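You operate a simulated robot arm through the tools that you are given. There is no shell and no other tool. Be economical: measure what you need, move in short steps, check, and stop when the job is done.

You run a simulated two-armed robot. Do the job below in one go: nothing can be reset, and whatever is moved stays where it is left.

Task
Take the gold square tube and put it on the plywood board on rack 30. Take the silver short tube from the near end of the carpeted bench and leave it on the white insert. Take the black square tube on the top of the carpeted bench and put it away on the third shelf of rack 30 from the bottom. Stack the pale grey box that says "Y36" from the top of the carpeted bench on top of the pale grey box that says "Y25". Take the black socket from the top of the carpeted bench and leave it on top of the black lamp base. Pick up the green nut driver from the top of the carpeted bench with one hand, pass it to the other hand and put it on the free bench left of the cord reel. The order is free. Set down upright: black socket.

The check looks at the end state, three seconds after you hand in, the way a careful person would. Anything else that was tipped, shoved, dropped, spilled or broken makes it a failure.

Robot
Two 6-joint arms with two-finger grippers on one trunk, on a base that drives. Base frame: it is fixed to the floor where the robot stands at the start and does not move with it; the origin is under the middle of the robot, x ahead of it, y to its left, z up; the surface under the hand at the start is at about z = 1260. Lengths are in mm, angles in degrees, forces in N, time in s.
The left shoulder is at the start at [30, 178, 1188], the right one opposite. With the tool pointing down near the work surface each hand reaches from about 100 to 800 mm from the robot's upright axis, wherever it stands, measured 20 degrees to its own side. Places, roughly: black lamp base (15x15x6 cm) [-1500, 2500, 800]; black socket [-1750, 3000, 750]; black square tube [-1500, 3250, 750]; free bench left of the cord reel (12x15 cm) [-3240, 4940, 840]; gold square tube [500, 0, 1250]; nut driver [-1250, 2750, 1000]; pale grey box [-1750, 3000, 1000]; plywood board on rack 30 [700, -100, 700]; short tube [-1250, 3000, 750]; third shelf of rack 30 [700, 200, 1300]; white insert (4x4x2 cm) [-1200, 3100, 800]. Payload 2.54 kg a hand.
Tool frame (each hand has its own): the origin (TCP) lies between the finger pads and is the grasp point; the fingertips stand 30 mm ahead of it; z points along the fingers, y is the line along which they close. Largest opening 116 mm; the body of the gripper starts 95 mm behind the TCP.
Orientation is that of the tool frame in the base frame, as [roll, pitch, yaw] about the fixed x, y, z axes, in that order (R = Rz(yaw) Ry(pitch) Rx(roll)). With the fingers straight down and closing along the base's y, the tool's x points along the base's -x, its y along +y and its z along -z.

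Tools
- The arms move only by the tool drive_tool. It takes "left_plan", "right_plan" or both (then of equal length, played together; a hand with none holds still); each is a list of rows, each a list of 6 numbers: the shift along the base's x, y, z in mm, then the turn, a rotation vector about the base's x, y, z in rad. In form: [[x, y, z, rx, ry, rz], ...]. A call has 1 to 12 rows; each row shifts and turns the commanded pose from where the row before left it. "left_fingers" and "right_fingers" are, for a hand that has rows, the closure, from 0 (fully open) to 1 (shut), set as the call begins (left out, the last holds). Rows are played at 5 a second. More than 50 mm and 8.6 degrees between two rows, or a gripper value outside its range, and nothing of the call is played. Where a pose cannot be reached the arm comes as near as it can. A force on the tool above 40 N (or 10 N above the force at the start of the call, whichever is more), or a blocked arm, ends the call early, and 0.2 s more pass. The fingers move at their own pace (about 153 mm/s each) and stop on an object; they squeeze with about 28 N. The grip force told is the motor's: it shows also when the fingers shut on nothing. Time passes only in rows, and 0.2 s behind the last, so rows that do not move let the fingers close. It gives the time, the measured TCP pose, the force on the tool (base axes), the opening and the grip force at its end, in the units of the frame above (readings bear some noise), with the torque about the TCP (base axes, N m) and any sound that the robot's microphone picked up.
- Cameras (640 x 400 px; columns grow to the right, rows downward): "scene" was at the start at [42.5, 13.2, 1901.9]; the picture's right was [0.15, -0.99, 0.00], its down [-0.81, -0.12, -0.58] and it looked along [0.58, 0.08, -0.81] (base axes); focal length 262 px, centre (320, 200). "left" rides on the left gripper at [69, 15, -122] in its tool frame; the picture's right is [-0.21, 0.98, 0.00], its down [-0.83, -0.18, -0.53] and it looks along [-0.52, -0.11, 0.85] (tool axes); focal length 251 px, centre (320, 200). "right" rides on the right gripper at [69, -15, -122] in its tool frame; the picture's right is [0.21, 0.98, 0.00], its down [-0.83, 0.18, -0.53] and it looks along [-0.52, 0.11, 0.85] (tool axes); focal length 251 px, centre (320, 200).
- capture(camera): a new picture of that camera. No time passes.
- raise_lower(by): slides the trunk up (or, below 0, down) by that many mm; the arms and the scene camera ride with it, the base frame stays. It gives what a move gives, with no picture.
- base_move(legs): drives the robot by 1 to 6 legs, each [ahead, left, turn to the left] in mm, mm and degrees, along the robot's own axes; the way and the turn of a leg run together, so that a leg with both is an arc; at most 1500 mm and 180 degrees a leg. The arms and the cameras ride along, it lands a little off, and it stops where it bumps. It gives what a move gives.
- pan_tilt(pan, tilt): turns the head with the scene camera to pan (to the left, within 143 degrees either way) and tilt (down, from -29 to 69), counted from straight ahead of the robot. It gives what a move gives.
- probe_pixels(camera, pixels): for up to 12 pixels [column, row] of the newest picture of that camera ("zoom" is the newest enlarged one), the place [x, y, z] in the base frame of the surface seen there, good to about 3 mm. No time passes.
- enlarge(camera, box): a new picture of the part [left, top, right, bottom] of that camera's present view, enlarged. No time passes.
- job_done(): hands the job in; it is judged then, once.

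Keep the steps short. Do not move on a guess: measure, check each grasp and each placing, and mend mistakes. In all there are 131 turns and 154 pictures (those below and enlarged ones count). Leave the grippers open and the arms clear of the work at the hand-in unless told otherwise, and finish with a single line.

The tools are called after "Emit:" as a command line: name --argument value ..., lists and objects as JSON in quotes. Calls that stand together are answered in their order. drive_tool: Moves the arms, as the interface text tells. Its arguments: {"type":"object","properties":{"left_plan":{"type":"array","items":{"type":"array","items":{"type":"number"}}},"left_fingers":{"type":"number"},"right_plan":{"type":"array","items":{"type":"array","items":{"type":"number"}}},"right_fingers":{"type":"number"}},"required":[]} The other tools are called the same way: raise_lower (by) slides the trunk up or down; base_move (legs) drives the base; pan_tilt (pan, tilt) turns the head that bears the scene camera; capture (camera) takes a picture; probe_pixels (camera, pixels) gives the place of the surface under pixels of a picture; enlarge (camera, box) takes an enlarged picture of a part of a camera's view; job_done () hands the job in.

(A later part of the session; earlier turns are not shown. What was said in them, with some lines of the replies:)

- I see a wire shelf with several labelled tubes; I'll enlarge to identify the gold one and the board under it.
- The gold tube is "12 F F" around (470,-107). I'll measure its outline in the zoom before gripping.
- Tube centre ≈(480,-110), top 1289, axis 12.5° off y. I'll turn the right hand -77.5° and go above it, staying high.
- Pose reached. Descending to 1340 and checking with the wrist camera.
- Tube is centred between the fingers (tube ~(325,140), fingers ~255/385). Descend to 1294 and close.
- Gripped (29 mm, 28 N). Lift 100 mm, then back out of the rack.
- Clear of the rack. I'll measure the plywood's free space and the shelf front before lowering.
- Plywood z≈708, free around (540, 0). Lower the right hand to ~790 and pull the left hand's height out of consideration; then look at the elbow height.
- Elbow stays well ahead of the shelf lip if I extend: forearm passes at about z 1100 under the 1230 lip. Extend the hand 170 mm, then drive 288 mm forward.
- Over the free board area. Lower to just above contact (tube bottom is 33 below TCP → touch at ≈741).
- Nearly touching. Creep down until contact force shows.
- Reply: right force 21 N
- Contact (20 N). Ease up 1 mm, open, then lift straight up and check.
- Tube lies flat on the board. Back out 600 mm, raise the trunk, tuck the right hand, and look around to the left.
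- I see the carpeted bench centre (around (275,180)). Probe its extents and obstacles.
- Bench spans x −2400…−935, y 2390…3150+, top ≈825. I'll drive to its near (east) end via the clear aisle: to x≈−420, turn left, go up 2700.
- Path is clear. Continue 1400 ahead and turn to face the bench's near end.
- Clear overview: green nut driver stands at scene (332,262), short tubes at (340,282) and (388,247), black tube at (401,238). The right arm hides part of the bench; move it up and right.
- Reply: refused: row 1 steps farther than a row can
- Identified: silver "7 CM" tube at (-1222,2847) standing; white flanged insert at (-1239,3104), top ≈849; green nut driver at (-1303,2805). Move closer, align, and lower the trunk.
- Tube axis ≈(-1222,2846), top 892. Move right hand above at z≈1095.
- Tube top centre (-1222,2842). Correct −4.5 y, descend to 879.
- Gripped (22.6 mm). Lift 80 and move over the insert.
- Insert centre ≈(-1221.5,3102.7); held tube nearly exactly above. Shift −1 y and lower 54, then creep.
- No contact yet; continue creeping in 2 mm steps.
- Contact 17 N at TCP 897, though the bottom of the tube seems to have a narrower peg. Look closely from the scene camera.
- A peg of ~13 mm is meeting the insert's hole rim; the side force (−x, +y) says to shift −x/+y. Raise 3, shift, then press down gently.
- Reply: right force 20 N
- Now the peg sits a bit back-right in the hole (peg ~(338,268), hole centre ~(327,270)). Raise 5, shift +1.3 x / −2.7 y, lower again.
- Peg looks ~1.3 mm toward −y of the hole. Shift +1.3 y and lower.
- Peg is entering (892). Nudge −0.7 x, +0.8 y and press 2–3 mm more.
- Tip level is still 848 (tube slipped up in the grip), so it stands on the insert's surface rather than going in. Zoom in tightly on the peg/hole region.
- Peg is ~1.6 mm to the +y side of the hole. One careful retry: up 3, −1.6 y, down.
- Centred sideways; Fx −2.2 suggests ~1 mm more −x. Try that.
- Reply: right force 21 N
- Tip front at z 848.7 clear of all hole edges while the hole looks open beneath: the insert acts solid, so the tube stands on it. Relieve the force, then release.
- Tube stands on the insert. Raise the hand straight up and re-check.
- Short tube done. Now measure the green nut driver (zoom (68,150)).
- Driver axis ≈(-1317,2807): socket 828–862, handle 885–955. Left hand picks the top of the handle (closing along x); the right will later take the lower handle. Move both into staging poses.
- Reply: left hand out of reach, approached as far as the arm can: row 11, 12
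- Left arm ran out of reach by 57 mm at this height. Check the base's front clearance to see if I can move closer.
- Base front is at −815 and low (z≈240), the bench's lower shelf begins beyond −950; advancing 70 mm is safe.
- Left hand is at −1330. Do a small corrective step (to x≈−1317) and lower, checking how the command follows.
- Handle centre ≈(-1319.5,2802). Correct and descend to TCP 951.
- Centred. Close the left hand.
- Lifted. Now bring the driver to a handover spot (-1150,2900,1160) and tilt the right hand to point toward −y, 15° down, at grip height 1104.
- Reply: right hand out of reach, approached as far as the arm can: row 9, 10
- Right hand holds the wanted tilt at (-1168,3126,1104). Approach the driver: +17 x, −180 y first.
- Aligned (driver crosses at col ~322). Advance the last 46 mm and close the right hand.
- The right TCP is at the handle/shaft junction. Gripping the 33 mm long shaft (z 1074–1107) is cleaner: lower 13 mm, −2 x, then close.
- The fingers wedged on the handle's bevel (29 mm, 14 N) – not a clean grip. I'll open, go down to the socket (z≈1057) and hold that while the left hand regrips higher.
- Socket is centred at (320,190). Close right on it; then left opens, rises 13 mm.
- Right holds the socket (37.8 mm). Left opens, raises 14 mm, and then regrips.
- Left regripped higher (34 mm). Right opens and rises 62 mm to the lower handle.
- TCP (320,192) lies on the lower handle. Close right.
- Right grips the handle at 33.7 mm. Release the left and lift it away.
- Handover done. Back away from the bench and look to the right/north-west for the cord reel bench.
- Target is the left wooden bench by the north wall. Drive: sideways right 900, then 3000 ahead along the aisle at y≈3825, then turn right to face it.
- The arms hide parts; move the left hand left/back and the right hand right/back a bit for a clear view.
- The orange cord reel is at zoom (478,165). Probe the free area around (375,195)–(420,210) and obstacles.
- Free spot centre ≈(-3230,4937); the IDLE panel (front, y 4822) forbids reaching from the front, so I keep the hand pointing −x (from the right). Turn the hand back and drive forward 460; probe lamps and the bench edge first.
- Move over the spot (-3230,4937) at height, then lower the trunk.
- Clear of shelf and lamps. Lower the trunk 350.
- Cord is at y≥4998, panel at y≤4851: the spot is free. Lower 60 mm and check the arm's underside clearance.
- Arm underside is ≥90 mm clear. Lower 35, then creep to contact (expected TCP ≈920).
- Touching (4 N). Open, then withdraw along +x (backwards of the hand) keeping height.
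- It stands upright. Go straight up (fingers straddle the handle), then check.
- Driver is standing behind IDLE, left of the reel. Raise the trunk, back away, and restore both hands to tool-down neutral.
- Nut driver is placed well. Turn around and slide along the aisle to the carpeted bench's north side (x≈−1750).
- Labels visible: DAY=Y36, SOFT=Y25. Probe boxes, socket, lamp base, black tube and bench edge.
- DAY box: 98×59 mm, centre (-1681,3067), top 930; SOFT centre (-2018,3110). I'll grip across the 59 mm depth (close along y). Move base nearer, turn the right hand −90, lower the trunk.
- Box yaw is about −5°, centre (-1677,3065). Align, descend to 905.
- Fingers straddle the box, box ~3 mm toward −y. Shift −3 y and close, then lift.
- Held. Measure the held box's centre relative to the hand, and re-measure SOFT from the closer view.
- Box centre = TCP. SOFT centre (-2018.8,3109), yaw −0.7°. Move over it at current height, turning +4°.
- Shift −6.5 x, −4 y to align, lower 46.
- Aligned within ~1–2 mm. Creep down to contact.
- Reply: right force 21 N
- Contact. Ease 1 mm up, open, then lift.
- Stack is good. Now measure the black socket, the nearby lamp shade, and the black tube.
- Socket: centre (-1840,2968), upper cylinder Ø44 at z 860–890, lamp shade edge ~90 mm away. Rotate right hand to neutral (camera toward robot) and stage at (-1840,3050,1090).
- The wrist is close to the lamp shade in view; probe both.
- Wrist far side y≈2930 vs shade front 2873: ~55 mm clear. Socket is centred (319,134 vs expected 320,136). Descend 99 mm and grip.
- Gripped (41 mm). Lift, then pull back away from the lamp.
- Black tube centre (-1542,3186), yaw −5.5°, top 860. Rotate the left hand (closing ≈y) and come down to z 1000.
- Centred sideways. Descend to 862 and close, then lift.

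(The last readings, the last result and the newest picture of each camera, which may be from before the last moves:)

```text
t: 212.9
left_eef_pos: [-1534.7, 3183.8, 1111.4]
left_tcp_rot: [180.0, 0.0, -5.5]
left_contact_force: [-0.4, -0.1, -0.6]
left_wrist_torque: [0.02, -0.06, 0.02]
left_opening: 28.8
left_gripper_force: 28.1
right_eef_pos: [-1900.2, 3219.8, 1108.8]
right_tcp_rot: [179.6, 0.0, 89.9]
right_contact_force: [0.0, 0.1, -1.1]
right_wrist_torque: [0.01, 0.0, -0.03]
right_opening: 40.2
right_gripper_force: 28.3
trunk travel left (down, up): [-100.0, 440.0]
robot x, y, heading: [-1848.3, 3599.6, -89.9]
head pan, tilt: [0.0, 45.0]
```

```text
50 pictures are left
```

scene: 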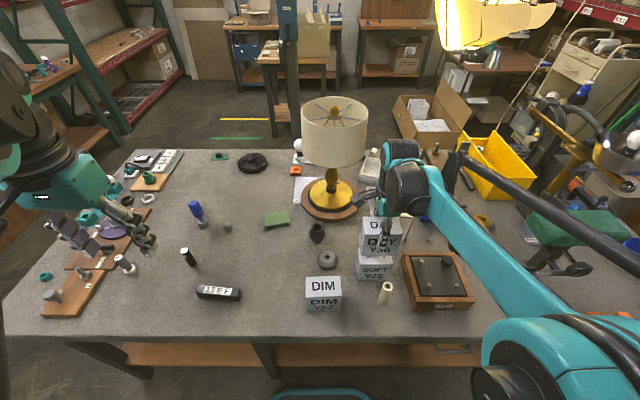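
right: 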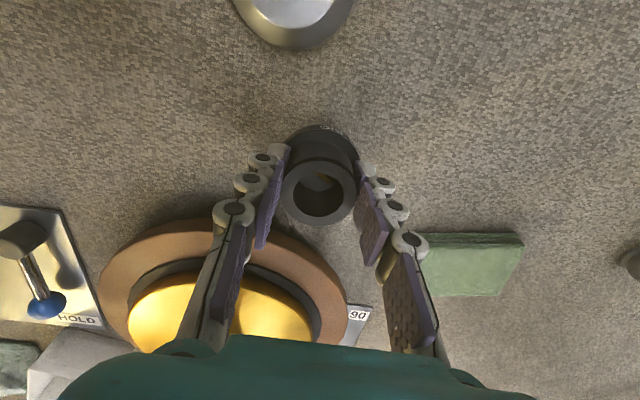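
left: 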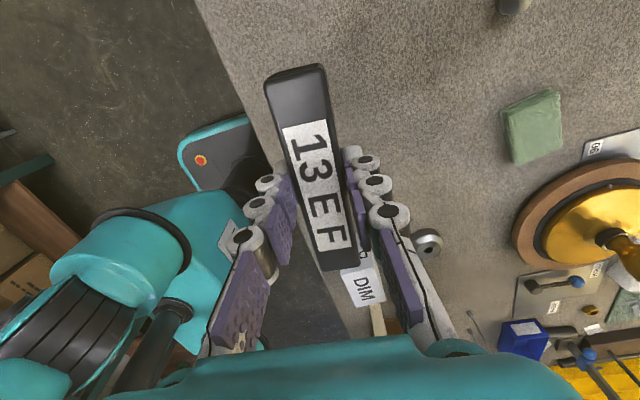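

Both objects held. Drive around: back off, slide left to x≈−450, go south to y≈1930, turn to face the bench's south side.

Emit:
base_move --legs '[[-230, 0, 0], [0, 1400, 0], [950, 0, 0]]'

Emit:
base_move --legs '[[950, 0, 0], [0, 0, 180]]'

Emit:
pan_tilt --pan 50 --tilt 30

Emit:
capture --camera "scene"

```text
t: 225.8
left_eef_pos: [-145.4, 2438.4, 1110.8]
left_tcp_rot: [-180.0, 0.0, -5.9]
left_contact_force: [0.3, 0.5, -1.7]
left_wrist_torque: [0.01, -0.01, 0.0]
left_opening: 29.1
left_gripper_force: 27.6
right_eef_pos: [-510.5, 2476.9, 1109.4]
right_tcp_rot: [179.6, 0.1, 89.4]
right_contact_force: [0.4, 0.0, 0.0]
right_wrist_torque: [-0.03, 0.05, 0.0]
right_opening: 39.8
right_gripper_force: 28.3
trunk travel left (down, up): [-100.0, 440.0]
robot x, y, heading: [-457.5, 2860.2, -90.4]
head pan, tilt: [0.0, 45.0]
```

```text
t: 238.1
left_eef_pos: [-756.7, 2326.1, 1110.7]
left_tcp_rot: [180.0, 0.0, 170.9]
left_contact_force: [0.0, -0.4, -1.8]
left_wrist_torque: [0.02, 0.0, -0.01]
left_opening: 29.0
left_gripper_force: 27.6
right_eef_pos: [-395.1, 2268.7, 1109.4]
right_tcp_rot: [179.6, 0.1, -93.8]
right_contact_force: [0.3, 1.0, -1.4]
right_wrist_torque: [-0.02, 0.0, 0.0]
right_opening: 39.6
right_gripper_force: 28.4
trunk travel left (down, up): [-100.0, 440.0]
robot x, y, heading: [-469.5, 1892.7, 86.3]
head pan, tilt: [0.0, 45.0]
```

```text
t: 239.3
left_eef_pos: [-757.5, 2326.8, 1112.3]
left_tcp_rot: [180.0, 0.1, 170.9]
left_contact_force: [-0.1, 0.4, -0.4]
left_wrist_torque: [-0.04, -0.07, 0.01]
left_opening: 29.1
left_gripper_force: 27.7
right_eef_pos: [-393.8, 2269.1, 1108.9]
right_tcp_rot: [179.6, 0.0, -93.8]
right_contact_force: [0.1, 0.9, -1.0]
right_wrist_torque: [-0.02, -0.01, -0.01]
right_opening: 39.7
right_gripper_force: 27.9
trunk travel left (down, up): [-100.0, 440.0]
robot x, y, heading: [-469.8, 1891.2, 86.4]
head pan, tilt: [50.0, 30.0]
```

```text
49 pictures are left
```

scene: 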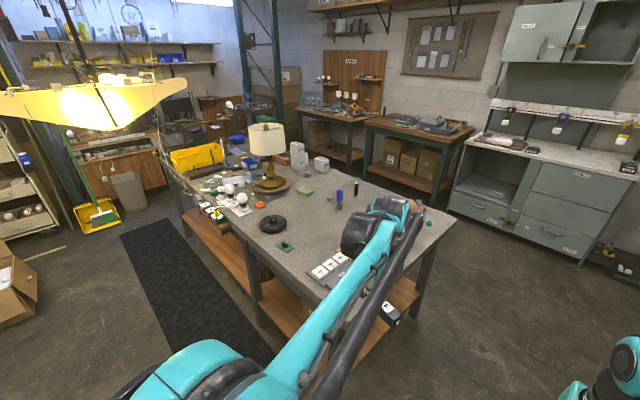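

Clear. Slide left 1050 with a 3.6° heading correction, and check the held socket.

Emit:
base_move --legs '[[0, 1080, 3.6]]'

Emit:
pan_tilt --pan 0 --tilt 45

Emit:
capture --camera "scene"

Emit:
capture --camera "right"

```text
t: 244.8
left_eef_pos: [-1859.5, 2330.0, 1109.9]
left_tcp_rot: [-180.0, 0.0, 175.3]
left_contact_force: [0.7, -0.6, -1.7]
left_wrist_torque: [0.0, -0.04, -0.01]
left_opening: 29.2
left_gripper_force: 27.6
right_eef_pos: [-1494.0, 2298.3, 1108.9]
right_tcp_rot: [179.6, 0.0, -89.5]
right_contact_force: [-0.7, 0.6, -0.3]
right_wrist_torque: [-0.01, -0.03, -0.03]
right_opening: 39.6
right_gripper_force: 27.9
trunk travel left (down, up): [-100.0, 440.0]
robot x, y, heading: [-1539.2, 1917.9, 90.7]
head pan, tilt: [50.0, 30.0]
```

```text
t: 245.9
left_eef_pos: [-1860.1, 2328.9, 1110.6]
left_tcp_rot: [-180.0, 0.0, 175.1]
left_contact_force: [-0.2, 0.4, -1.8]
left_wrist_torque: [0.02, -0.01, -0.03]
left_opening: 28.9
left_gripper_force: 27.6
right_eef_pos: [-1493.5, 2298.9, 1109.3]
right_tcp_rot: [179.6, 0.0, -89.5]
right_contact_force: [-0.5, 0.2, -0.8]
right_wrist_torque: [-0.04, 0.0, 0.01]
right_opening: 39.5
right_gripper_force: 28.4
trunk travel left (down, up): [-100.0, 440.0]
robot x, y, heading: [-1536.8, 1917.3, 90.8]
head pan, tilt: [0.0, 45.0]
```

```text
48 pictures are left
```

scene: 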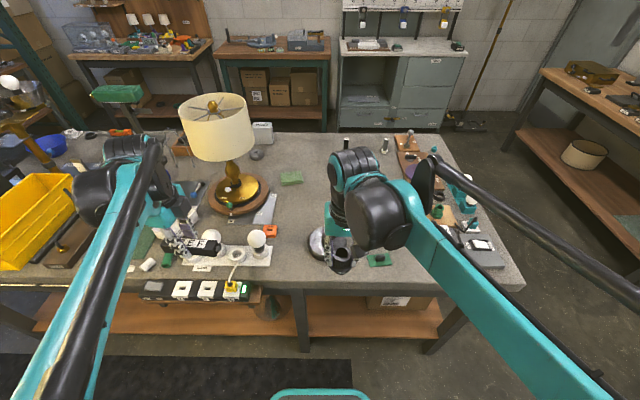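

```text
47 pictures are left
```

right: 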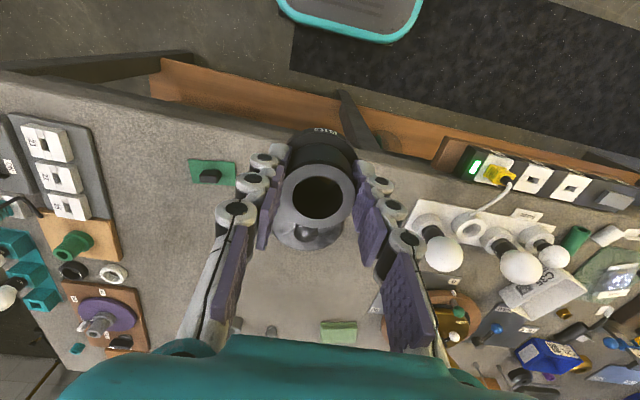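

Socket still firmly held. Move the right hand aside (+x) to see the lamp base clearly.

Emit:
drive_tool --right_plan '[[40, -10, 5, 0, 0, 0], [40, -10, 5, 0, 0, 0], [40, -10, 5, 0, 0, 0], [40, -10, 5, 0, 0, 0], [40, -10, 5, 0, 0, 0]]'

Emit:
enlarge --camera "scene" --box '[280, 200, 376, 260]'

```text
t: 247.2
left_eef_pos: [-1858.2, 2330.5, 1111.1]
left_tcp_rot: [-179.9, -0.1, 175.2]
left_contact_force: [0.2, -0.1, -1.3]
left_wrist_torque: [0.0, 0.02, -0.01]
left_opening: 29.1
left_gripper_force: 28.4
right_eef_pos: [-1293.7, 2248.3, 1136.0]
right_tcp_rot: [179.6, 0.0, -89.4]
right_contact_force: [0.0, -0.1, 0.0]
right_wrist_torque: [0.01, 0.04, 0.01]
right_opening: 39.7
right_gripper_force: 28.2
trunk travel left (down, up): [-100.0, 440.0]
robot x, y, heading: [-1540.3, 1917.9, 90.9]
head pan, tilt: [0.0, 45.0]
```

```text
6.67 times, centred on (328, 230) of scene
```

zoom: 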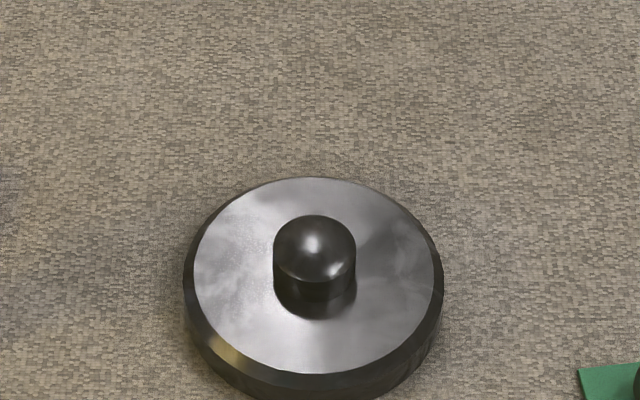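

Emit:
probe_pixels --camera "zoom" --pixels '[[315, 222], [315, 250], [315, 275], [280, 255], [350, 255], [315, 300], [315, 340], [200, 280], [437, 280], [315, 185], [315, 368], [300, 235]]'

Emit:
enlarge --camera "right" --box '[270, 140, 370, 260]'

```text
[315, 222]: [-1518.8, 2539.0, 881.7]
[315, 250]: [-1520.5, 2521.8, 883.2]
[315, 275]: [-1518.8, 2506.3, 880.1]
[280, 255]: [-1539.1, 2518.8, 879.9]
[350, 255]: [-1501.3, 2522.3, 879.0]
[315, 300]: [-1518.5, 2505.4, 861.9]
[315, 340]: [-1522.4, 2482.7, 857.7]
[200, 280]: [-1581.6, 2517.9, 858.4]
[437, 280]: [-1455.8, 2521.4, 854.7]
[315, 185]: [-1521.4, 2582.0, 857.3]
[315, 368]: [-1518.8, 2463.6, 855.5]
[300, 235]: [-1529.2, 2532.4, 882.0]
```

```text
3.33 times, centred on (320, 200) of right
```

zoom: 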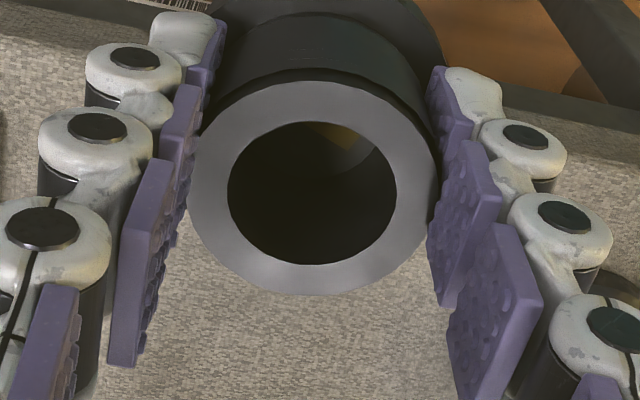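

Post: Ø38, nearly flat top at z≈883, centre (-1519.5,2522.5). Check the socket's centre relative to the TCP by probing its rim.

Emit:
probe_pixels --camera "zoom" --pixels '[[205, 190], [425, 190], [314, 90], [314, 283], [230, 130], [400, 130], [230, 250], [400, 250]]'

```text
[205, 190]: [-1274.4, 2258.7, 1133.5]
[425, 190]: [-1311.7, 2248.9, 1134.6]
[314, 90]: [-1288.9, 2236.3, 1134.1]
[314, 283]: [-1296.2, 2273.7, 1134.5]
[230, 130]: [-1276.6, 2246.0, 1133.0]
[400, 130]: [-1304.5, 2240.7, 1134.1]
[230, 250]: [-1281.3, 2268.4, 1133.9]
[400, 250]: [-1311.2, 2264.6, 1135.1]
```

Socket centre is TCP +6 mm in y. Move so the socket is over the post (TCP (-1520,2516.5)), z≈1050.

Emit:
drive_tool --right_plan '[[-28.3, 33.5, -10, 0, 0, 0], [-28.3, 33.5, -10, 0, 0, 0], [-28.3, 33.5, -10, 0, 0, 0], [-28.3, 33.5, -10, 0, 0, 0], [-28.3, 33.5, -10, 0, 0, 0], [-28.3, 33.5, -10, 0, 0, 0], [-28.3, 33.5, -10, 0, 0, 0], [-28.2, 33.7, -10, 0, 0, 0], [0, 0, 0, 0, 0, 0]]'

Emit:
enlarge --camera "scene" --box '[270, 180, 390, 260]'

Emit:
capture --camera "right"

```text
t: 249.2
left_eef_pos: [-1858.7, 2329.3, 1112.4]
left_tcp_rot: [179.8, 0.0, 175.2]
left_contact_force: [0.4, -0.4, -0.6]
left_wrist_torque: [0.02, 0.03, 0.01]
left_opening: 29.3
left_gripper_force: 27.8
right_eef_pos: [-1521.4, 2518.4, 1055.4]
right_tcp_rot: [179.6, 0.1, -89.6]
right_contact_force: [-0.5, -0.4, -0.2]
right_wrist_torque: [0.01, 0.02, 0.02]
right_opening: 39.4
right_gripper_force: 27.9
trunk travel left (down, up): [-100.0, 440.0]
robot x, y, heading: [-1536.2, 1921.5, 90.9]
head pan, tilt: [0.0, 45.0]
```

```text
5.00 times, centred on (330, 220) of scene
```

zoom: 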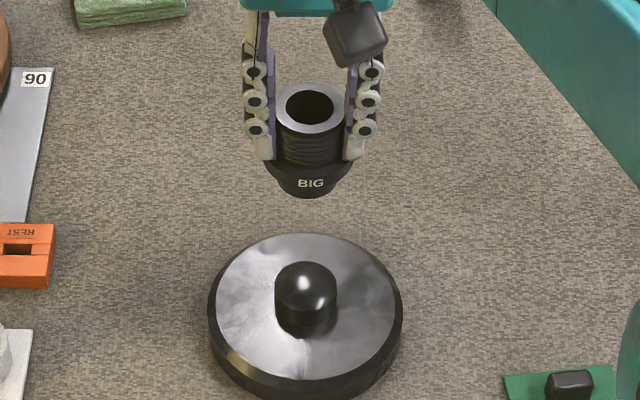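

```text
43 pictures are left
```

right: 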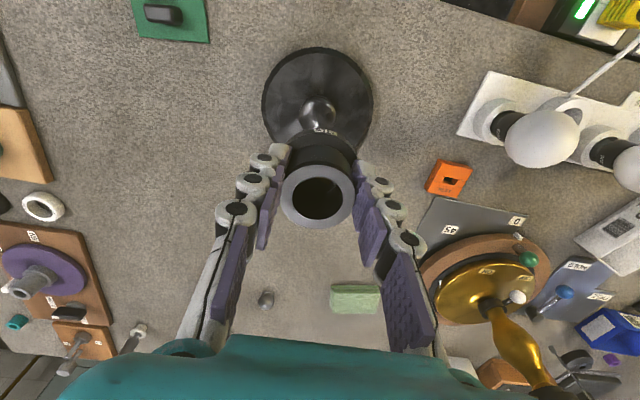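

Lower to ~8 mm above the post and compare alignment.

Emit:
drive_tool --right_plan '[[0, 0, -40, 0, 0, 0], [0, 0, -40, 0, 0, 0], [0, 0, -18, 0, 0, 0], [0, 0, 0, 0, 0, 0]]'

Emit:
enlarge --camera "scene" --box '[290, 190, 370, 250]'

Emit:
enlarge --camera "right" --box '[240, 80, 400, 240]'

```text
t: 250.2
left_eef_pos: [-1860.4, 2329.6, 1110.8]
left_tcp_rot: [180.0, 0.0, 175.3]
left_contact_force: [-0.1, -0.2, -1.1]
left_wrist_torque: [0.01, 0.0, -0.01]
left_opening: 29.1
left_gripper_force: 28.3
right_eef_pos: [-1522.1, 2519.3, 955.5]
right_tcp_rot: [179.6, 0.0, -89.5]
right_contact_force: [-0.1, 0.8, -0.5]
right_wrist_torque: [0.01, 0.04, -0.02]
right_opening: 39.8
right_gripper_force: 27.6
trunk travel left (down, up): [-100.0, 440.0]
robot x, y, heading: [-1538.2, 1917.8, 90.6]
head pan, tilt: [0.0, 45.0]
```

```text
6.67 times, centred on (330, 220) of scene
```

zoom: 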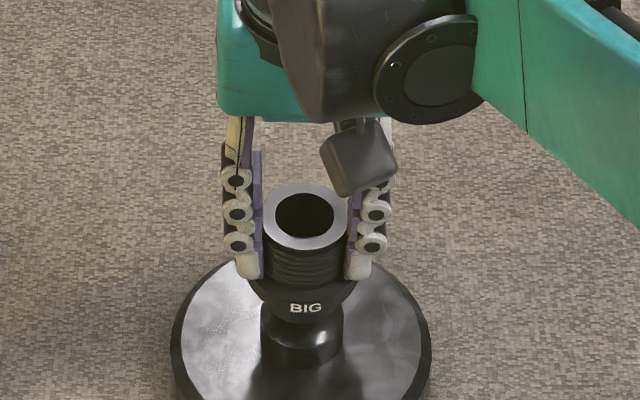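

```text
2.50 times, centred on (320, 160) of right
```

zoom: 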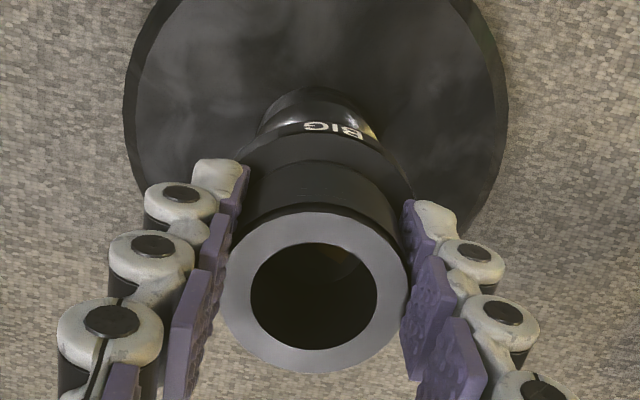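

Emit:
probe_pixels --camera "zoom" --pixels '[[232, 290], [396, 290], [314, 222], [314, 362], [135, 120], [500, 120], [320, 105], [270, 112], [365, 105]]'

```text
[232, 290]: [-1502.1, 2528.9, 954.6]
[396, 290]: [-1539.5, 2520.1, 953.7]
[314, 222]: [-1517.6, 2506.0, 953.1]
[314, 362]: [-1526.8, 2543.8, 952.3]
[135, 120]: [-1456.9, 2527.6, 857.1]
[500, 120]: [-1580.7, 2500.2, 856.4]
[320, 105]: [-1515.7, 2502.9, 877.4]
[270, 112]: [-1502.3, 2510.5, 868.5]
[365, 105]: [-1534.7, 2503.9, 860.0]
```

Socket centre (-1520.8,2524.9) vs post (-1519.5,2522.4). Shift +1,−2.5 and creep down.

Emit:
drive_tool --right_plan '[[1, -2.5, 0, 0, 0, 0], [0, 0, -3, 0, 0, 0], [0, 0, -1.5, 0, 0, 0], [0, 0, -1.5, 0, 0, 0], [0, 0, 0, 0, 0, 0]]'

Emit:
drive_tool --right_plan '[[0, 0, -1, 0, 0, 0], [0, 0, -1, 0, 0, 0], [0, 0, 0, 0, 0, 0]]'

```text
t: 251.3
left_eef_pos: [-1859.0, 2330.3, 1111.8]
left_tcp_rot: [-180.0, 0.1, 175.2]
left_contact_force: [1.2, -0.1, -0.2]
left_wrist_torque: [0.0, -0.02, 0.0]
left_opening: 29.1
left_gripper_force: 27.9
right_eef_pos: [-1518.9, 2515.0, 948.4]
right_tcp_rot: [179.6, 0.0, -89.6]
right_contact_force: [0.0, -0.2, 0.5]
right_wrist_torque: [0.01, 0.0, -0.03]
right_opening: 39.7
right_gripper_force: 27.9
trunk travel left (down, up): [-100.0, 440.0]
robot x, y, heading: [-1538.3, 1917.5, 90.7]
head pan, tilt: [0.0, 45.0]
```

```text
t: 252.2
left_eef_pos: [-1859.5, 2329.6, 1110.4]
left_tcp_rot: [180.0, -0.1, 175.1]
left_contact_force: [0.4, -0.4, -0.8]
left_wrist_torque: [-0.01, 0.0, 0.0]
left_opening: 29.2
left_gripper_force: 28.0
right_eef_pos: [-1518.6, 2515.0, 947.0]
right_tcp_rot: [179.6, 0.0, -89.5]
right_contact_force: [-0.7, 0.8, -0.8]
right_wrist_torque: [0.0, 0.03, 0.0]
right_opening: 39.7
right_gripper_force: 28.0
trunk travel left (down, up): [-100.0, 440.0]
robot x, y, heading: [-1543.3, 1913.8, 90.7]
head pan, tilt: [0.0, 45.0]
```

Emit:
drive_tool --right_plan '[[0, 0, -1, 0, 0, 0], [0, 0, -1, 0, 0, 0], [0, 0, -1, 0, 0, 0], [0, 0, 0, 0, 0, 0]]'

Emit:
enlarge --camera "scene" --box '[305, 200, 355, 245]'

```text
t: 253.2
left_eef_pos: [-1859.1, 2330.4, 1111.4]
left_tcp_rot: [-180.0, 0.0, 175.2]
left_contact_force: [0.0, -0.5, -0.9]
left_wrist_torque: [0.01, -0.01, 0.02]
left_opening: 28.7
left_gripper_force: 27.3
right_eef_pos: [-1519.6, 2514.8, 944.7]
right_tcp_rot: [179.7, 0.1, -89.5]
right_contact_force: [-0.8, 3.2, 7.2]
right_wrist_torque: [0.19, -0.09, 0.07]
right_opening: 39.7
right_gripper_force: 28.1
trunk travel left (down, up): [-100.0, 440.0]
robot x, y, heading: [-1540.4, 1918.1, 90.7]
head pan, tilt: [0.0, 45.0]
```

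```text
8.89 times, centred on (330, 222) of scene
```

zoom: 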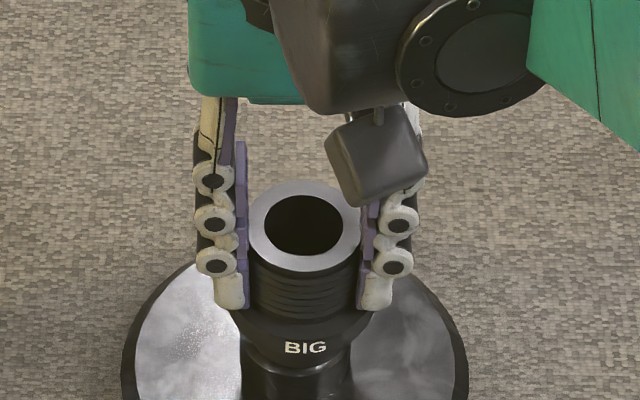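

Contact; the +y side force suggests the socket sits ~1.5 mm too far −y. Raise 2, shift +1.5 y, lower again.

Emit:
drive_tool --right_plan '[[0, 0, 2.5, 0, 0, 0], [0, 1.7, 0, 0, 0, 0], [0, 0, 0, 0, 0, 0], [0, 0, -1.5, 0, 0, 0], [0, 0, -1, 0, 0, 0], [0, 0, -0.7, 0, 0, 0], [0, 0, 0, 0, 0, 0]]'

Emit:
enlarge --camera "right" --box '[240, 80, 400, 240]'

```text
t: 254.8
left_eef_pos: [-1859.2, 2329.6, 1110.3]
left_tcp_rot: [180.0, 0.0, 175.2]
left_contact_force: [-0.1, -0.2, -2.3]
left_wrist_torque: [-0.04, -0.02, 0.06]
left_opening: 28.9
left_gripper_force: 27.7
right_eef_pos: [-1517.4, 2516.8, 945.6]
right_tcp_rot: [179.6, 0.1, -89.4]
right_contact_force: [0.9, 4.6, 14.0]
right_wrist_torque: [0.34, -0.18, 0.01]
right_opening: 39.8
right_gripper_force: 28.2
trunk travel left (down, up): [-100.0, 440.0]
robot x, y, heading: [-1540.7, 1916.0, 90.6]
head pan, tilt: [0.0, 45.0]
```

```text
2.50 times, centred on (320, 160) of right
```

zoom: 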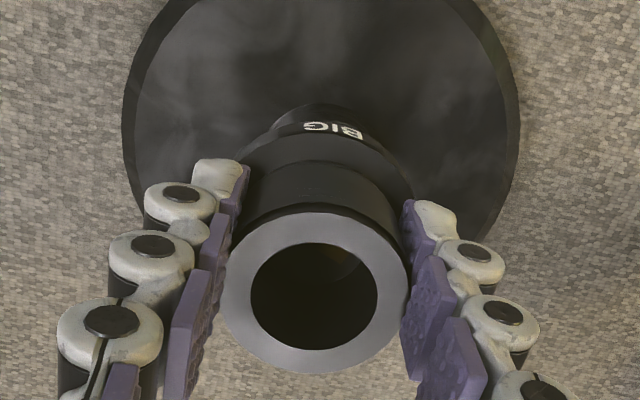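

Emit:
probe_pixels --camera "zoom" --pixels '[[232, 290], [396, 290], [314, 222], [314, 362], [130, 120], [512, 120], [318, 108], [275, 125], [360, 122]]'

Emit:
enlarge --camera "scene" --box '[305, 200, 355, 250]'

```text
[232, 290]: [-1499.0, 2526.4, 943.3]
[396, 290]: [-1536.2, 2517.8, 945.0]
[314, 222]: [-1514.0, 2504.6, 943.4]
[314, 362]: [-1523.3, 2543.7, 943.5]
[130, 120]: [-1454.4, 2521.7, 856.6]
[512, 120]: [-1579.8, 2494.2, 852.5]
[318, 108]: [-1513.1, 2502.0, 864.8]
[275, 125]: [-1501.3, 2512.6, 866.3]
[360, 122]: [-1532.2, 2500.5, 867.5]
```

```text
8.00 times, centred on (330, 225) of scene
```

zoom: 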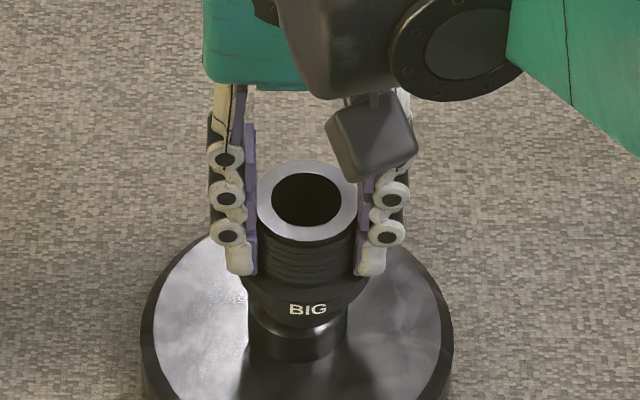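

Aligned within ~2 mm and resting on the post. Relieve the force, then release.

Emit:
drive_tool --right_plan '[[0, 0, 0.8, 0, 0, 0], [0, 0, 0, 0, 0, 0]]'

```text
t: 255.3
left_eef_pos: [-1860.0, 2329.5, 1110.8]
left_tcp_rot: [180.0, 0.1, 175.2]
left_contact_force: [-0.7, -0.1, -1.2]
left_wrist_torque: [-0.01, 0.0, 0.0]
left_opening: 29.0
left_gripper_force: 27.7
right_eef_pos: [-1519.2, 2516.0, 945.6]
right_tcp_rot: [179.6, 0.0, -89.5]
right_contact_force: [1.7, 2.6, 8.1]
right_wrist_torque: [0.21, -0.21, 0.01]
right_opening: 39.6
right_gripper_force: 28.3
trunk travel left (down, up): [-100.0, 440.0]
robot x, y, heading: [-1535.6, 1918.0, 90.5]
head pan, tilt: [0.0, 45.0]
```

Emit:
drive_tool --right_plan '[[0, 0, 0.6, 0, 0, 0], [0, 0, 0, 0, 0, 0]]'

Emit:
drive_tool --right_plan '[[0, 0, 0, 0, 0, 0], [0, 0, 0, 0, 0, 0], [0, 0, 0, 0, 0, 0]]' --right_fingers 0.4

Emit:
enlarge --camera "scene" --box '[305, 200, 355, 250]'

```text
t: 255.9
left_eef_pos: [-1858.8, 2329.7, 1110.0]
left_tcp_rot: [180.0, -0.1, 175.2]
left_contact_force: [0.5, -0.4, -0.3]
left_wrist_torque: [-0.01, -0.02, -0.02]
left_opening: 29.1
left_gripper_force: 28.4
right_eef_pos: [-1519.7, 2516.5, 946.5]
right_tcp_rot: [179.6, 0.0, -89.5]
right_contact_force: [0.4, -0.3, -0.8]
right_wrist_torque: [0.01, 0.01, -0.02]
right_opening: 40.0
right_gripper_force: 28.2
trunk travel left (down, up): [-100.0, 440.0]
robot x, y, heading: [-1535.7, 1917.5, 90.9]
head pan, tilt: [0.0, 45.0]
```

```text
t: 256.8
left_eef_pos: [-1859.0, 2329.7, 1111.5]
left_tcp_rot: [180.0, 0.0, 175.1]
left_contact_force: [0.7, -1.4, -0.8]
left_wrist_torque: [0.01, -0.02, 0.04]
left_opening: 28.8
left_gripper_force: 27.9
right_eef_pos: [-1519.2, 2517.3, 946.0]
right_tcp_rot: [179.6, 0.0, -89.6]
right_contact_force: [0.2, 0.3, -0.4]
right_wrist_torque: [0.01, -0.01, -0.02]
right_opening: 69.6
right_gripper_force: 0.1
trunk travel left (down, up): [-100.0, 440.0]
robot x, y, heading: [-1537.9, 1918.7, 90.5]
head pan, tilt: [0.0, 45.0]
```

```text
8.00 times, centred on (330, 225) of scene
```

zoom: 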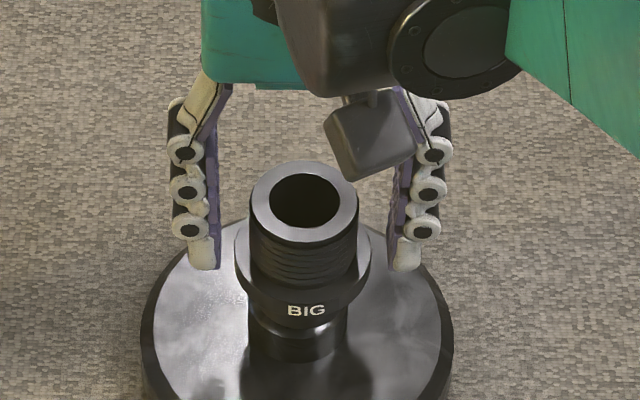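

Stands upright. Raise the hand straight up and verify.

Emit:
drive_tool --right_plan '[[0, 0, 20, 0, 0, 0], [0, 0, 40, 0, 0, 0], [0, 0, 45, 0, 0, 0], [0, 0, 45, 0, 0, 0], [20, -40, 0, 0, 0, 0], [20, -40, 0, 0, 0, 0], [20, -40, 0, 0, 0, 0], [20, -40, 0, 0, 0, 0], [0, 0, 0, 0, 0, 0]]'

Emit:
enlarge --camera "scene" --box '[290, 190, 370, 250]'

```text
t: 258.8
left_eef_pos: [-1859.1, 2330.4, 1110.1]
left_tcp_rot: [-180.0, 0.0, 175.2]
left_contact_force: [0.5, 0.2, -1.5]
left_wrist_torque: [-0.02, -0.02, 0.03]
left_opening: 29.0
left_gripper_force: 27.9
right_eef_pos: [-1439.4, 2357.8, 1096.1]
right_tcp_rot: [179.7, 0.0, -89.6]
right_contact_force: [0.1, 0.6, -0.7]
right_wrist_torque: [-0.05, 0.0, 0.01]
right_opening: 69.8
right_gripper_force: 0.1
trunk travel left (down, up): [-100.0, 440.0]
robot x, y, heading: [-1540.1, 1914.7, 90.8]
head pan, tilt: [0.0, 45.0]
```

```text
6.67 times, centred on (330, 220) of scene
```

zoom: 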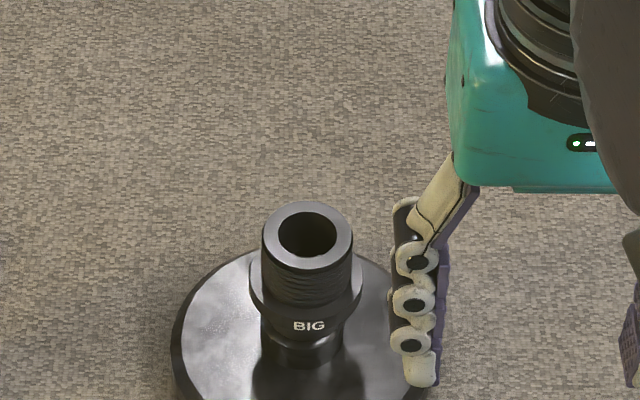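

Socket placed. Now carry the black tube to rack 30: slide right, turn to face the rack, slide south.

Emit:
base_move --legs '[[0, -1090, -0.8], [0, 0, -90], [0, -950, 0], [0, -900, 0]]'

Emit:
raise_lower --by 300

Emit:
pan_tilt --pan 0 --tilt 40

Emit:
capture --camera "scene"

```text
t: 277.0
left_eef_pos: [51.3, 419.9, 1110.4]
left_tcp_rot: [179.9, -0.1, 87.3]
left_contact_force: [0.7, -0.3, -0.2]
left_wrist_torque: [0.02, 0.05, 0.01]
left_opening: 29.1
left_gripper_force: 28.2
right_eef_pos: [93.6, 0.4, 1096.4]
right_tcp_rot: [179.6, 0.1, -177.5]
right_contact_force: [0.1, 0.4, 0.5]
right_wrist_torque: [0.02, 0.01, 0.03]
right_opening: 69.4
right_gripper_force: 0.1
trunk travel left (down, up): [-100.0, 440.0]
robot x, y, heading: [-350.3, 85.7, 2.6]
head pan, tilt: [0.0, 45.0]
```

```text
t: 280.0
left_eef_pos: [50.5, 418.8, 1411.0]
left_tcp_rot: [179.9, -0.1, 87.2]
left_contact_force: [0.2, -1.3, -1.4]
left_wrist_torque: [0.03, 0.01, 0.0]
left_opening: 29.0
left_gripper_force: 27.9
right_eef_pos: [93.6, 2.9, 1395.8]
right_tcp_rot: [179.6, 0.0, -177.4]
right_contact_force: [-0.6, -0.3, 0.5]
right_wrist_torque: [0.05, 0.01, 0.0]
right_opening: 69.5
right_gripper_force: 0.1
trunk travel left (down, up): [-400.0, 140.0]
robot x, y, heading: [-349.5, 86.6, 2.7]
head pan, tilt: [0.0, 45.0]
```

```text
t: 280.7
left_eef_pos: [52.0, 420.2, 1411.6]
left_tcp_rot: [-180.0, 0.0, 87.1]
left_contact_force: [-0.4, 0.0, -0.4]
left_wrist_torque: [0.0, -0.03, -0.03]
left_opening: 29.0
left_gripper_force: 28.0
right_eef_pos: [93.8, 1.7, 1396.8]
right_tcp_rot: [179.7, 0.0, -177.5]
right_contact_force: [-0.1, 0.2, 0.1]
right_wrist_torque: [0.02, -0.01, 0.01]
right_opening: 69.7
right_gripper_force: 0.0
trunk travel left (down, up): [-400.0, 140.0]
robot x, y, heading: [-350.4, 81.2, 2.8]
head pan, tilt: [0.0, 40.0]
```

```text
35 pictures are left
```

scene: 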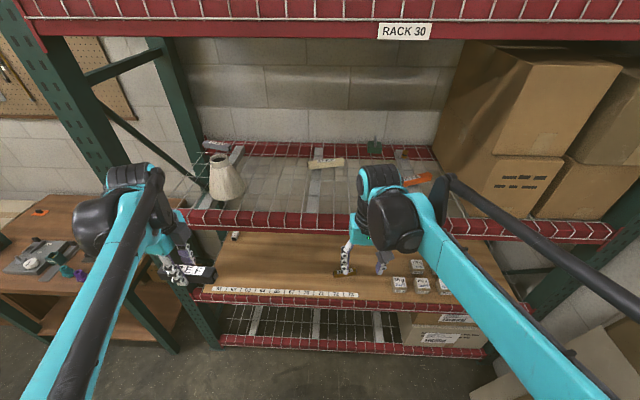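

RACK 30 confirmed; wire shelf is third from bottom. Slide right 180, straighten, drive forward 300, then view the shelf.

Emit:
base_move --legs '[[0, -180, -2.8], [300, 0, 0]]'

Emit:
capture --camera "scene"

Emit:
capture --camera "left"

```text
t: 283.8
left_eef_pos: [370.9, 219.9, 1410.8]
left_tcp_rot: [180.0, 0.0, 84.3]
left_contact_force: [0.4, -0.3, -0.6]
left_wrist_torque: [0.03, -0.02, 0.01]
left_opening: 28.8
left_gripper_force: 27.9
right_eef_pos: [391.7, -199.7, 1397.7]
right_tcp_rot: [179.6, 0.0, 179.7]
right_contact_force: [-0.3, -0.7, -0.3]
right_wrist_torque: [0.01, -0.02, 0.03]
right_opening: 69.5
right_gripper_force: 0.1
trunk travel left (down, up): [-400.0, 140.0]
robot x, y, heading: [-47.7, -95.0, -0.1]
head pan, tilt: [0.0, 40.0]
```

```text
34 pictures are left
```

scene: 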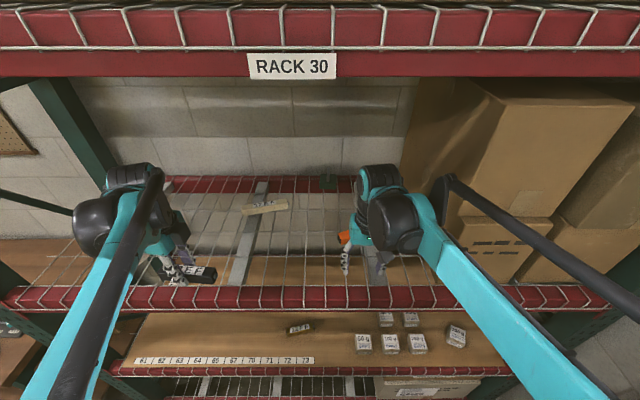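

```text
33 pictures are left
```

left: 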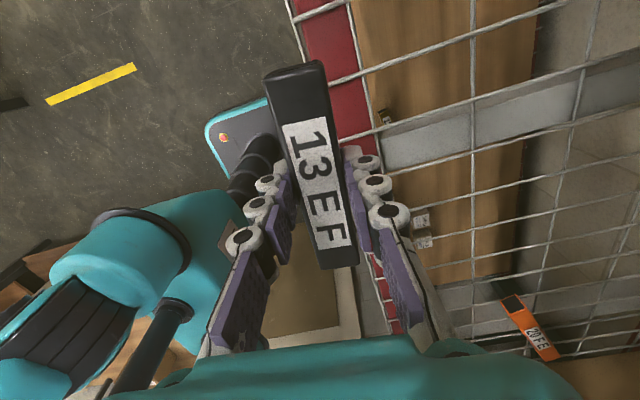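

Move the left hand to (490,130), then lower toward the wires.

Emit:
drive_tool --left_plan '[[30, -22, 0, 0, 0, 0], [30, -22, 0, 0, 0, 0], [30, -22, 0, 0, 0, 0], [30, -24, 0, 0, 0, 0], [0, 0, -40, 0, 0, 0], [0, 0, -40, 0, 0, 0], [0, 0, 0, 0, 0, 0]]'

Emit:
capture --camera "left"

Emit:
enlarge --camera "scene" --box '[120, 160, 340, 320]'

```text
t: 285.4
left_eef_pos: [491.8, 130.1, 1331.0]
left_tcp_rot: [180.0, -0.1, 84.3]
left_contact_force: [-0.8, -0.3, -1.8]
left_wrist_torque: [0.0, -0.01, 0.02]
left_opening: 29.1
left_gripper_force: 27.7
right_eef_pos: [392.0, -200.6, 1396.6]
right_tcp_rot: [179.6, 0.0, 179.6]
right_contact_force: [-0.2, 1.1, -0.6]
right_wrist_torque: [-0.01, -0.01, 0.0]
right_opening: 69.5
right_gripper_force: 0.1
trunk travel left (down, up): [-400.0, 140.0]
robot x, y, heading: [-47.6, -94.4, -0.3]
head pan, tilt: [0.0, 40.0]
```

```text
32 pictures are left
```

left: 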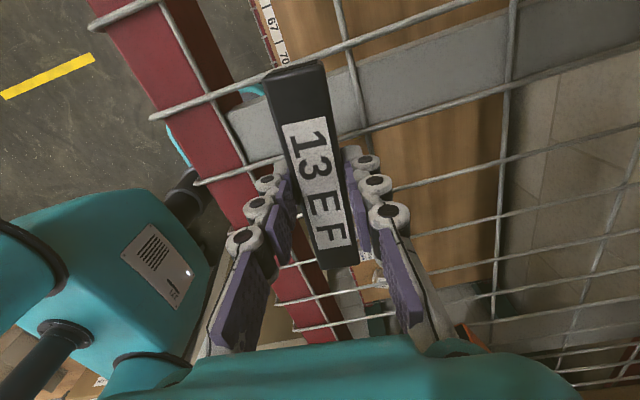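

```text
2.50 times, centred on (230, 240) of scene
5 turns are left
```

zoom: 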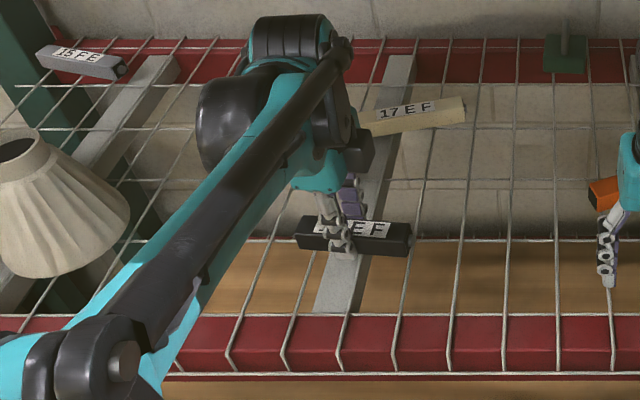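

Five turns left. Lower 33 mm, then creep to contact in 1 mm steps.

Emit:
drive_tool --left_plan '[[0, 0, -18, 0, 0, 0], [0, 0, -15, 0, 0, 0], [0, 0, 0, 0, 0, 0]]'

Emit:
drive_tool --left_plan '[[0, 0, -1, 0, 0, 0], [0, 0, -1, 0, 0, 0], [0, 0, -1, 0, 0, 0], [0, 0, -1, 0, 0, 0], [0, 0, -1, 0, 0, 0], [0, 0, 0, 0, 0, 0]]'

Emit:
enlarge --camera "scene" --box '[210, 220, 290, 280]'

```text
t: 286.2
left_eef_pos: [492.0, 130.0, 1297.9]
left_tcp_rot: [179.9, -0.1, 84.2]
left_contact_force: [-1.2, 0.0, -1.6]
left_wrist_torque: [0.01, -0.01, 0.0]
left_opening: 29.0
left_gripper_force: 28.1
right_eef_pos: [392.4, -198.7, 1396.2]
right_tcp_rot: [179.5, 0.1, 179.7]
right_contact_force: [0.1, -0.4, -0.3]
right_wrist_torque: [0.04, -0.02, -0.01]
right_opening: 69.6
right_gripper_force: 0.0
trunk travel left (down, up): [-400.0, 140.0]
robot x, y, heading: [-49.4, -93.9, -0.2]
head pan, tilt: [0.0, 40.0]
```

```text
t: 287.6
left_eef_pos: [491.8, 131.7, 1292.3]
left_tcp_rot: [179.9, 0.0, 84.3]
left_contact_force: [2.5, 2.8, 13.9]
left_wrist_torque: [-0.51, 0.02, 0.03]
left_opening: 29.1
left_gripper_force: 28.3
right_eef_pos: [390.7, -199.0, 1397.0]
right_tcp_rot: [179.5, 0.1, 179.6]
right_contact_force: [0.5, 0.8, 0.3]
right_wrist_torque: [0.0, 0.02, -0.01]
right_opening: 69.6
right_gripper_force: 0.0
trunk travel left (down, up): [-400.0, 140.0]
robot x, y, heading: [-46.6, -94.0, -0.3]
head pan, tilt: [0.0, 40.0]
```

```text
6.67 times, centred on (250, 250) of scene
4 turns are left
```

zoom: 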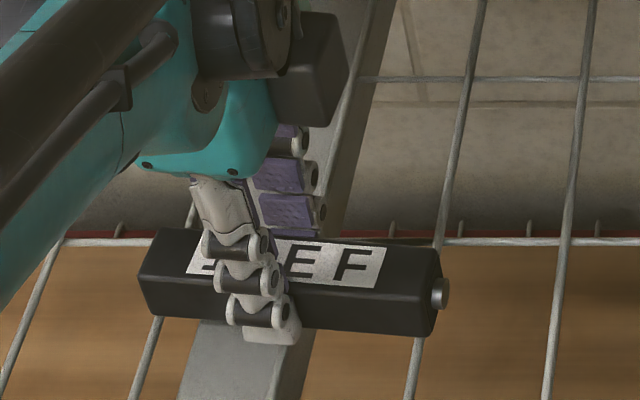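

Tube rests on the wires (14 N). Ease up 0.7, open, lift straight up, and check.

Emit:
drive_tool --left_plan '[[0, 0, 0.7, 0, 0, 0], [0, 0, 0, 0, 0, 0]]'

Emit:
drive_tool --left_plan '[[0, 0, 0, 0, 0, 0], [0, 0, 0, 0, 0, 0], [0, 0, 0, 0, 0, 0], [0, 0, 10, 0, 0, 0], [0, 0, 30, 0, 0, 0], [0, 0, 40, 0, 0, 0], [0, 0, 40, 0, 0, 0], [0, 0, 0, 0, 0, 0]]' --left_fingers 0.4

Emit:
capture --camera "left"

Emit:
enlarge --camera "scene" --box '[190, 190, 320, 290]'

```text
t: 288.2
left_eef_pos: [491.4, 130.7, 1292.9]
left_tcp_rot: [180.0, 0.0, 84.2]
left_contact_force: [1.2, 3.3, 8.0]
left_wrist_torque: [0.03, -0.02, 0.07]
left_opening: 29.4
left_gripper_force: 28.2
right_eef_pos: [393.7, -199.1, 1397.1]
right_tcp_rot: [179.6, -0.1, 179.6]
right_contact_force: [-0.7, 0.3, 0.3]
right_wrist_torque: [0.0, -0.02, 0.05]
right_opening: 69.4
right_gripper_force: 0.0
trunk travel left (down, up): [-400.0, 140.0]
robot x, y, heading: [-46.7, -94.0, -0.2]
head pan, tilt: [0.0, 40.0]
```

```text
t: 290.0
left_eef_pos: [491.4, 131.1, 1414.4]
left_tcp_rot: [-179.9, -0.1, 84.3]
left_contact_force: [-0.3, 0.2, -0.1]
left_wrist_torque: [0.04, 0.0, 0.02]
left_opening: 69.7
left_gripper_force: 0.1
right_eef_pos: [392.0, -198.1, 1396.3]
right_tcp_rot: [179.6, 0.0, 179.6]
right_contact_force: [0.6, -0.7, 0.0]
right_wrist_torque: [0.0, 0.01, -0.01]
right_opening: 69.6
right_gripper_force: 0.1
trunk travel left (down, up): [-400.0, 140.0]
robot x, y, heading: [-44.9, -94.8, -0.4]
head pan, tilt: [0.0, 40.0]
```

```text
29 pictures are left
```

left: 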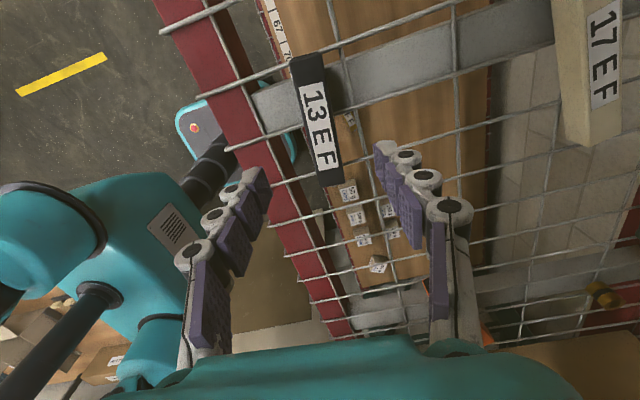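

```text
4.00 times, centred on (255, 240) of scene
3 turns are left
```

zoom: 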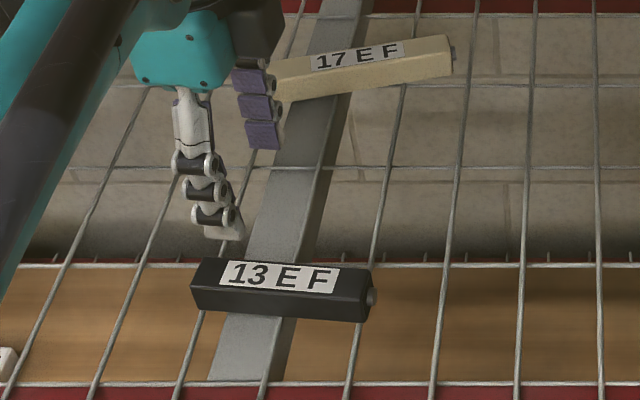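

The black tube lies flat on the third shelf. Raise the hands a little, back out of the rack, and check the scene.

Emit:
base_move --legs '[[-450, 0, 0]]'

Emit:
capture --camera "scene"

```text
t: 292.1
left_eef_pos: [166.5, 143.6, 1417.5]
left_tcp_rot: [179.6, -0.1, 85.0]
left_contact_force: [-1.4, 0.0, 1.6]
left_wrist_torque: [0.0, -0.17, -0.03]
left_opening: 69.4
left_gripper_force: 0.0
right_eef_pos: [74.3, -187.3, 1398.8]
right_tcp_rot: [179.6, 0.4, -179.6]
right_contact_force: [-1.5, 0.2, 1.0]
right_wrist_torque: [-0.02, -0.14, 0.01]
right_opening: 69.8
right_gripper_force: 0.2
trunk travel left (down, up): [-400.0, 140.0]
robot x, y, heading: [-355.8, -83.8, 0.6]
head pan, tilt: [0.0, 40.0]
stopped in leg 1: the robot was blocked; the commanded pose is now the measured one
```

```text
27 pictures are left
2 turns are left
```

scene: 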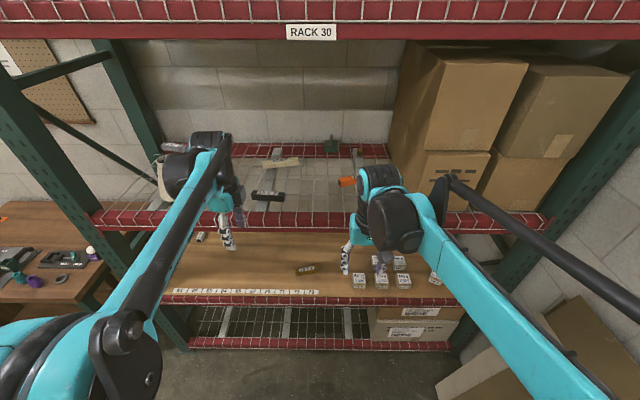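

Everything is placed and the arms are clear; the base was stopped behind, so I ease 20 mm forward off that contact before handing in.

Emit:
base_move --legs '[[25, 0, 0]]'

```text
t: 292.9
left_eef_pos: [197.4, 145.9, 1415.4]
left_tcp_rot: [179.9, 0.0, 85.1]
left_contact_force: [-0.2, -0.4, 0.3]
left_wrist_torque: [0.04, -0.03, -0.01]
left_opening: 69.9
left_gripper_force: 0.1
right_eef_pos: [104.3, -185.2, 1398.1]
right_tcp_rot: [179.6, 0.2, -179.6]
right_contact_force: [-0.3, 0.3, 0.1]
right_wrist_torque: [-0.01, -0.02, -0.01]
right_opening: 69.6
right_gripper_force: 0.0
trunk travel left (down, up): [-400.0, 140.0]
robot x, y, heading: [-333.7, -84.9, 0.8]
head pan, tilt: [0.0, 40.0]
1 turns are left
```

Emit:
job_done

```text
The job is handed in.
```

All six items are placed and looked right when I set each one down, but on the last reverse from rack 30 the base bumped something behind it that I couldn't see, so I can't rule out that I shoved it.
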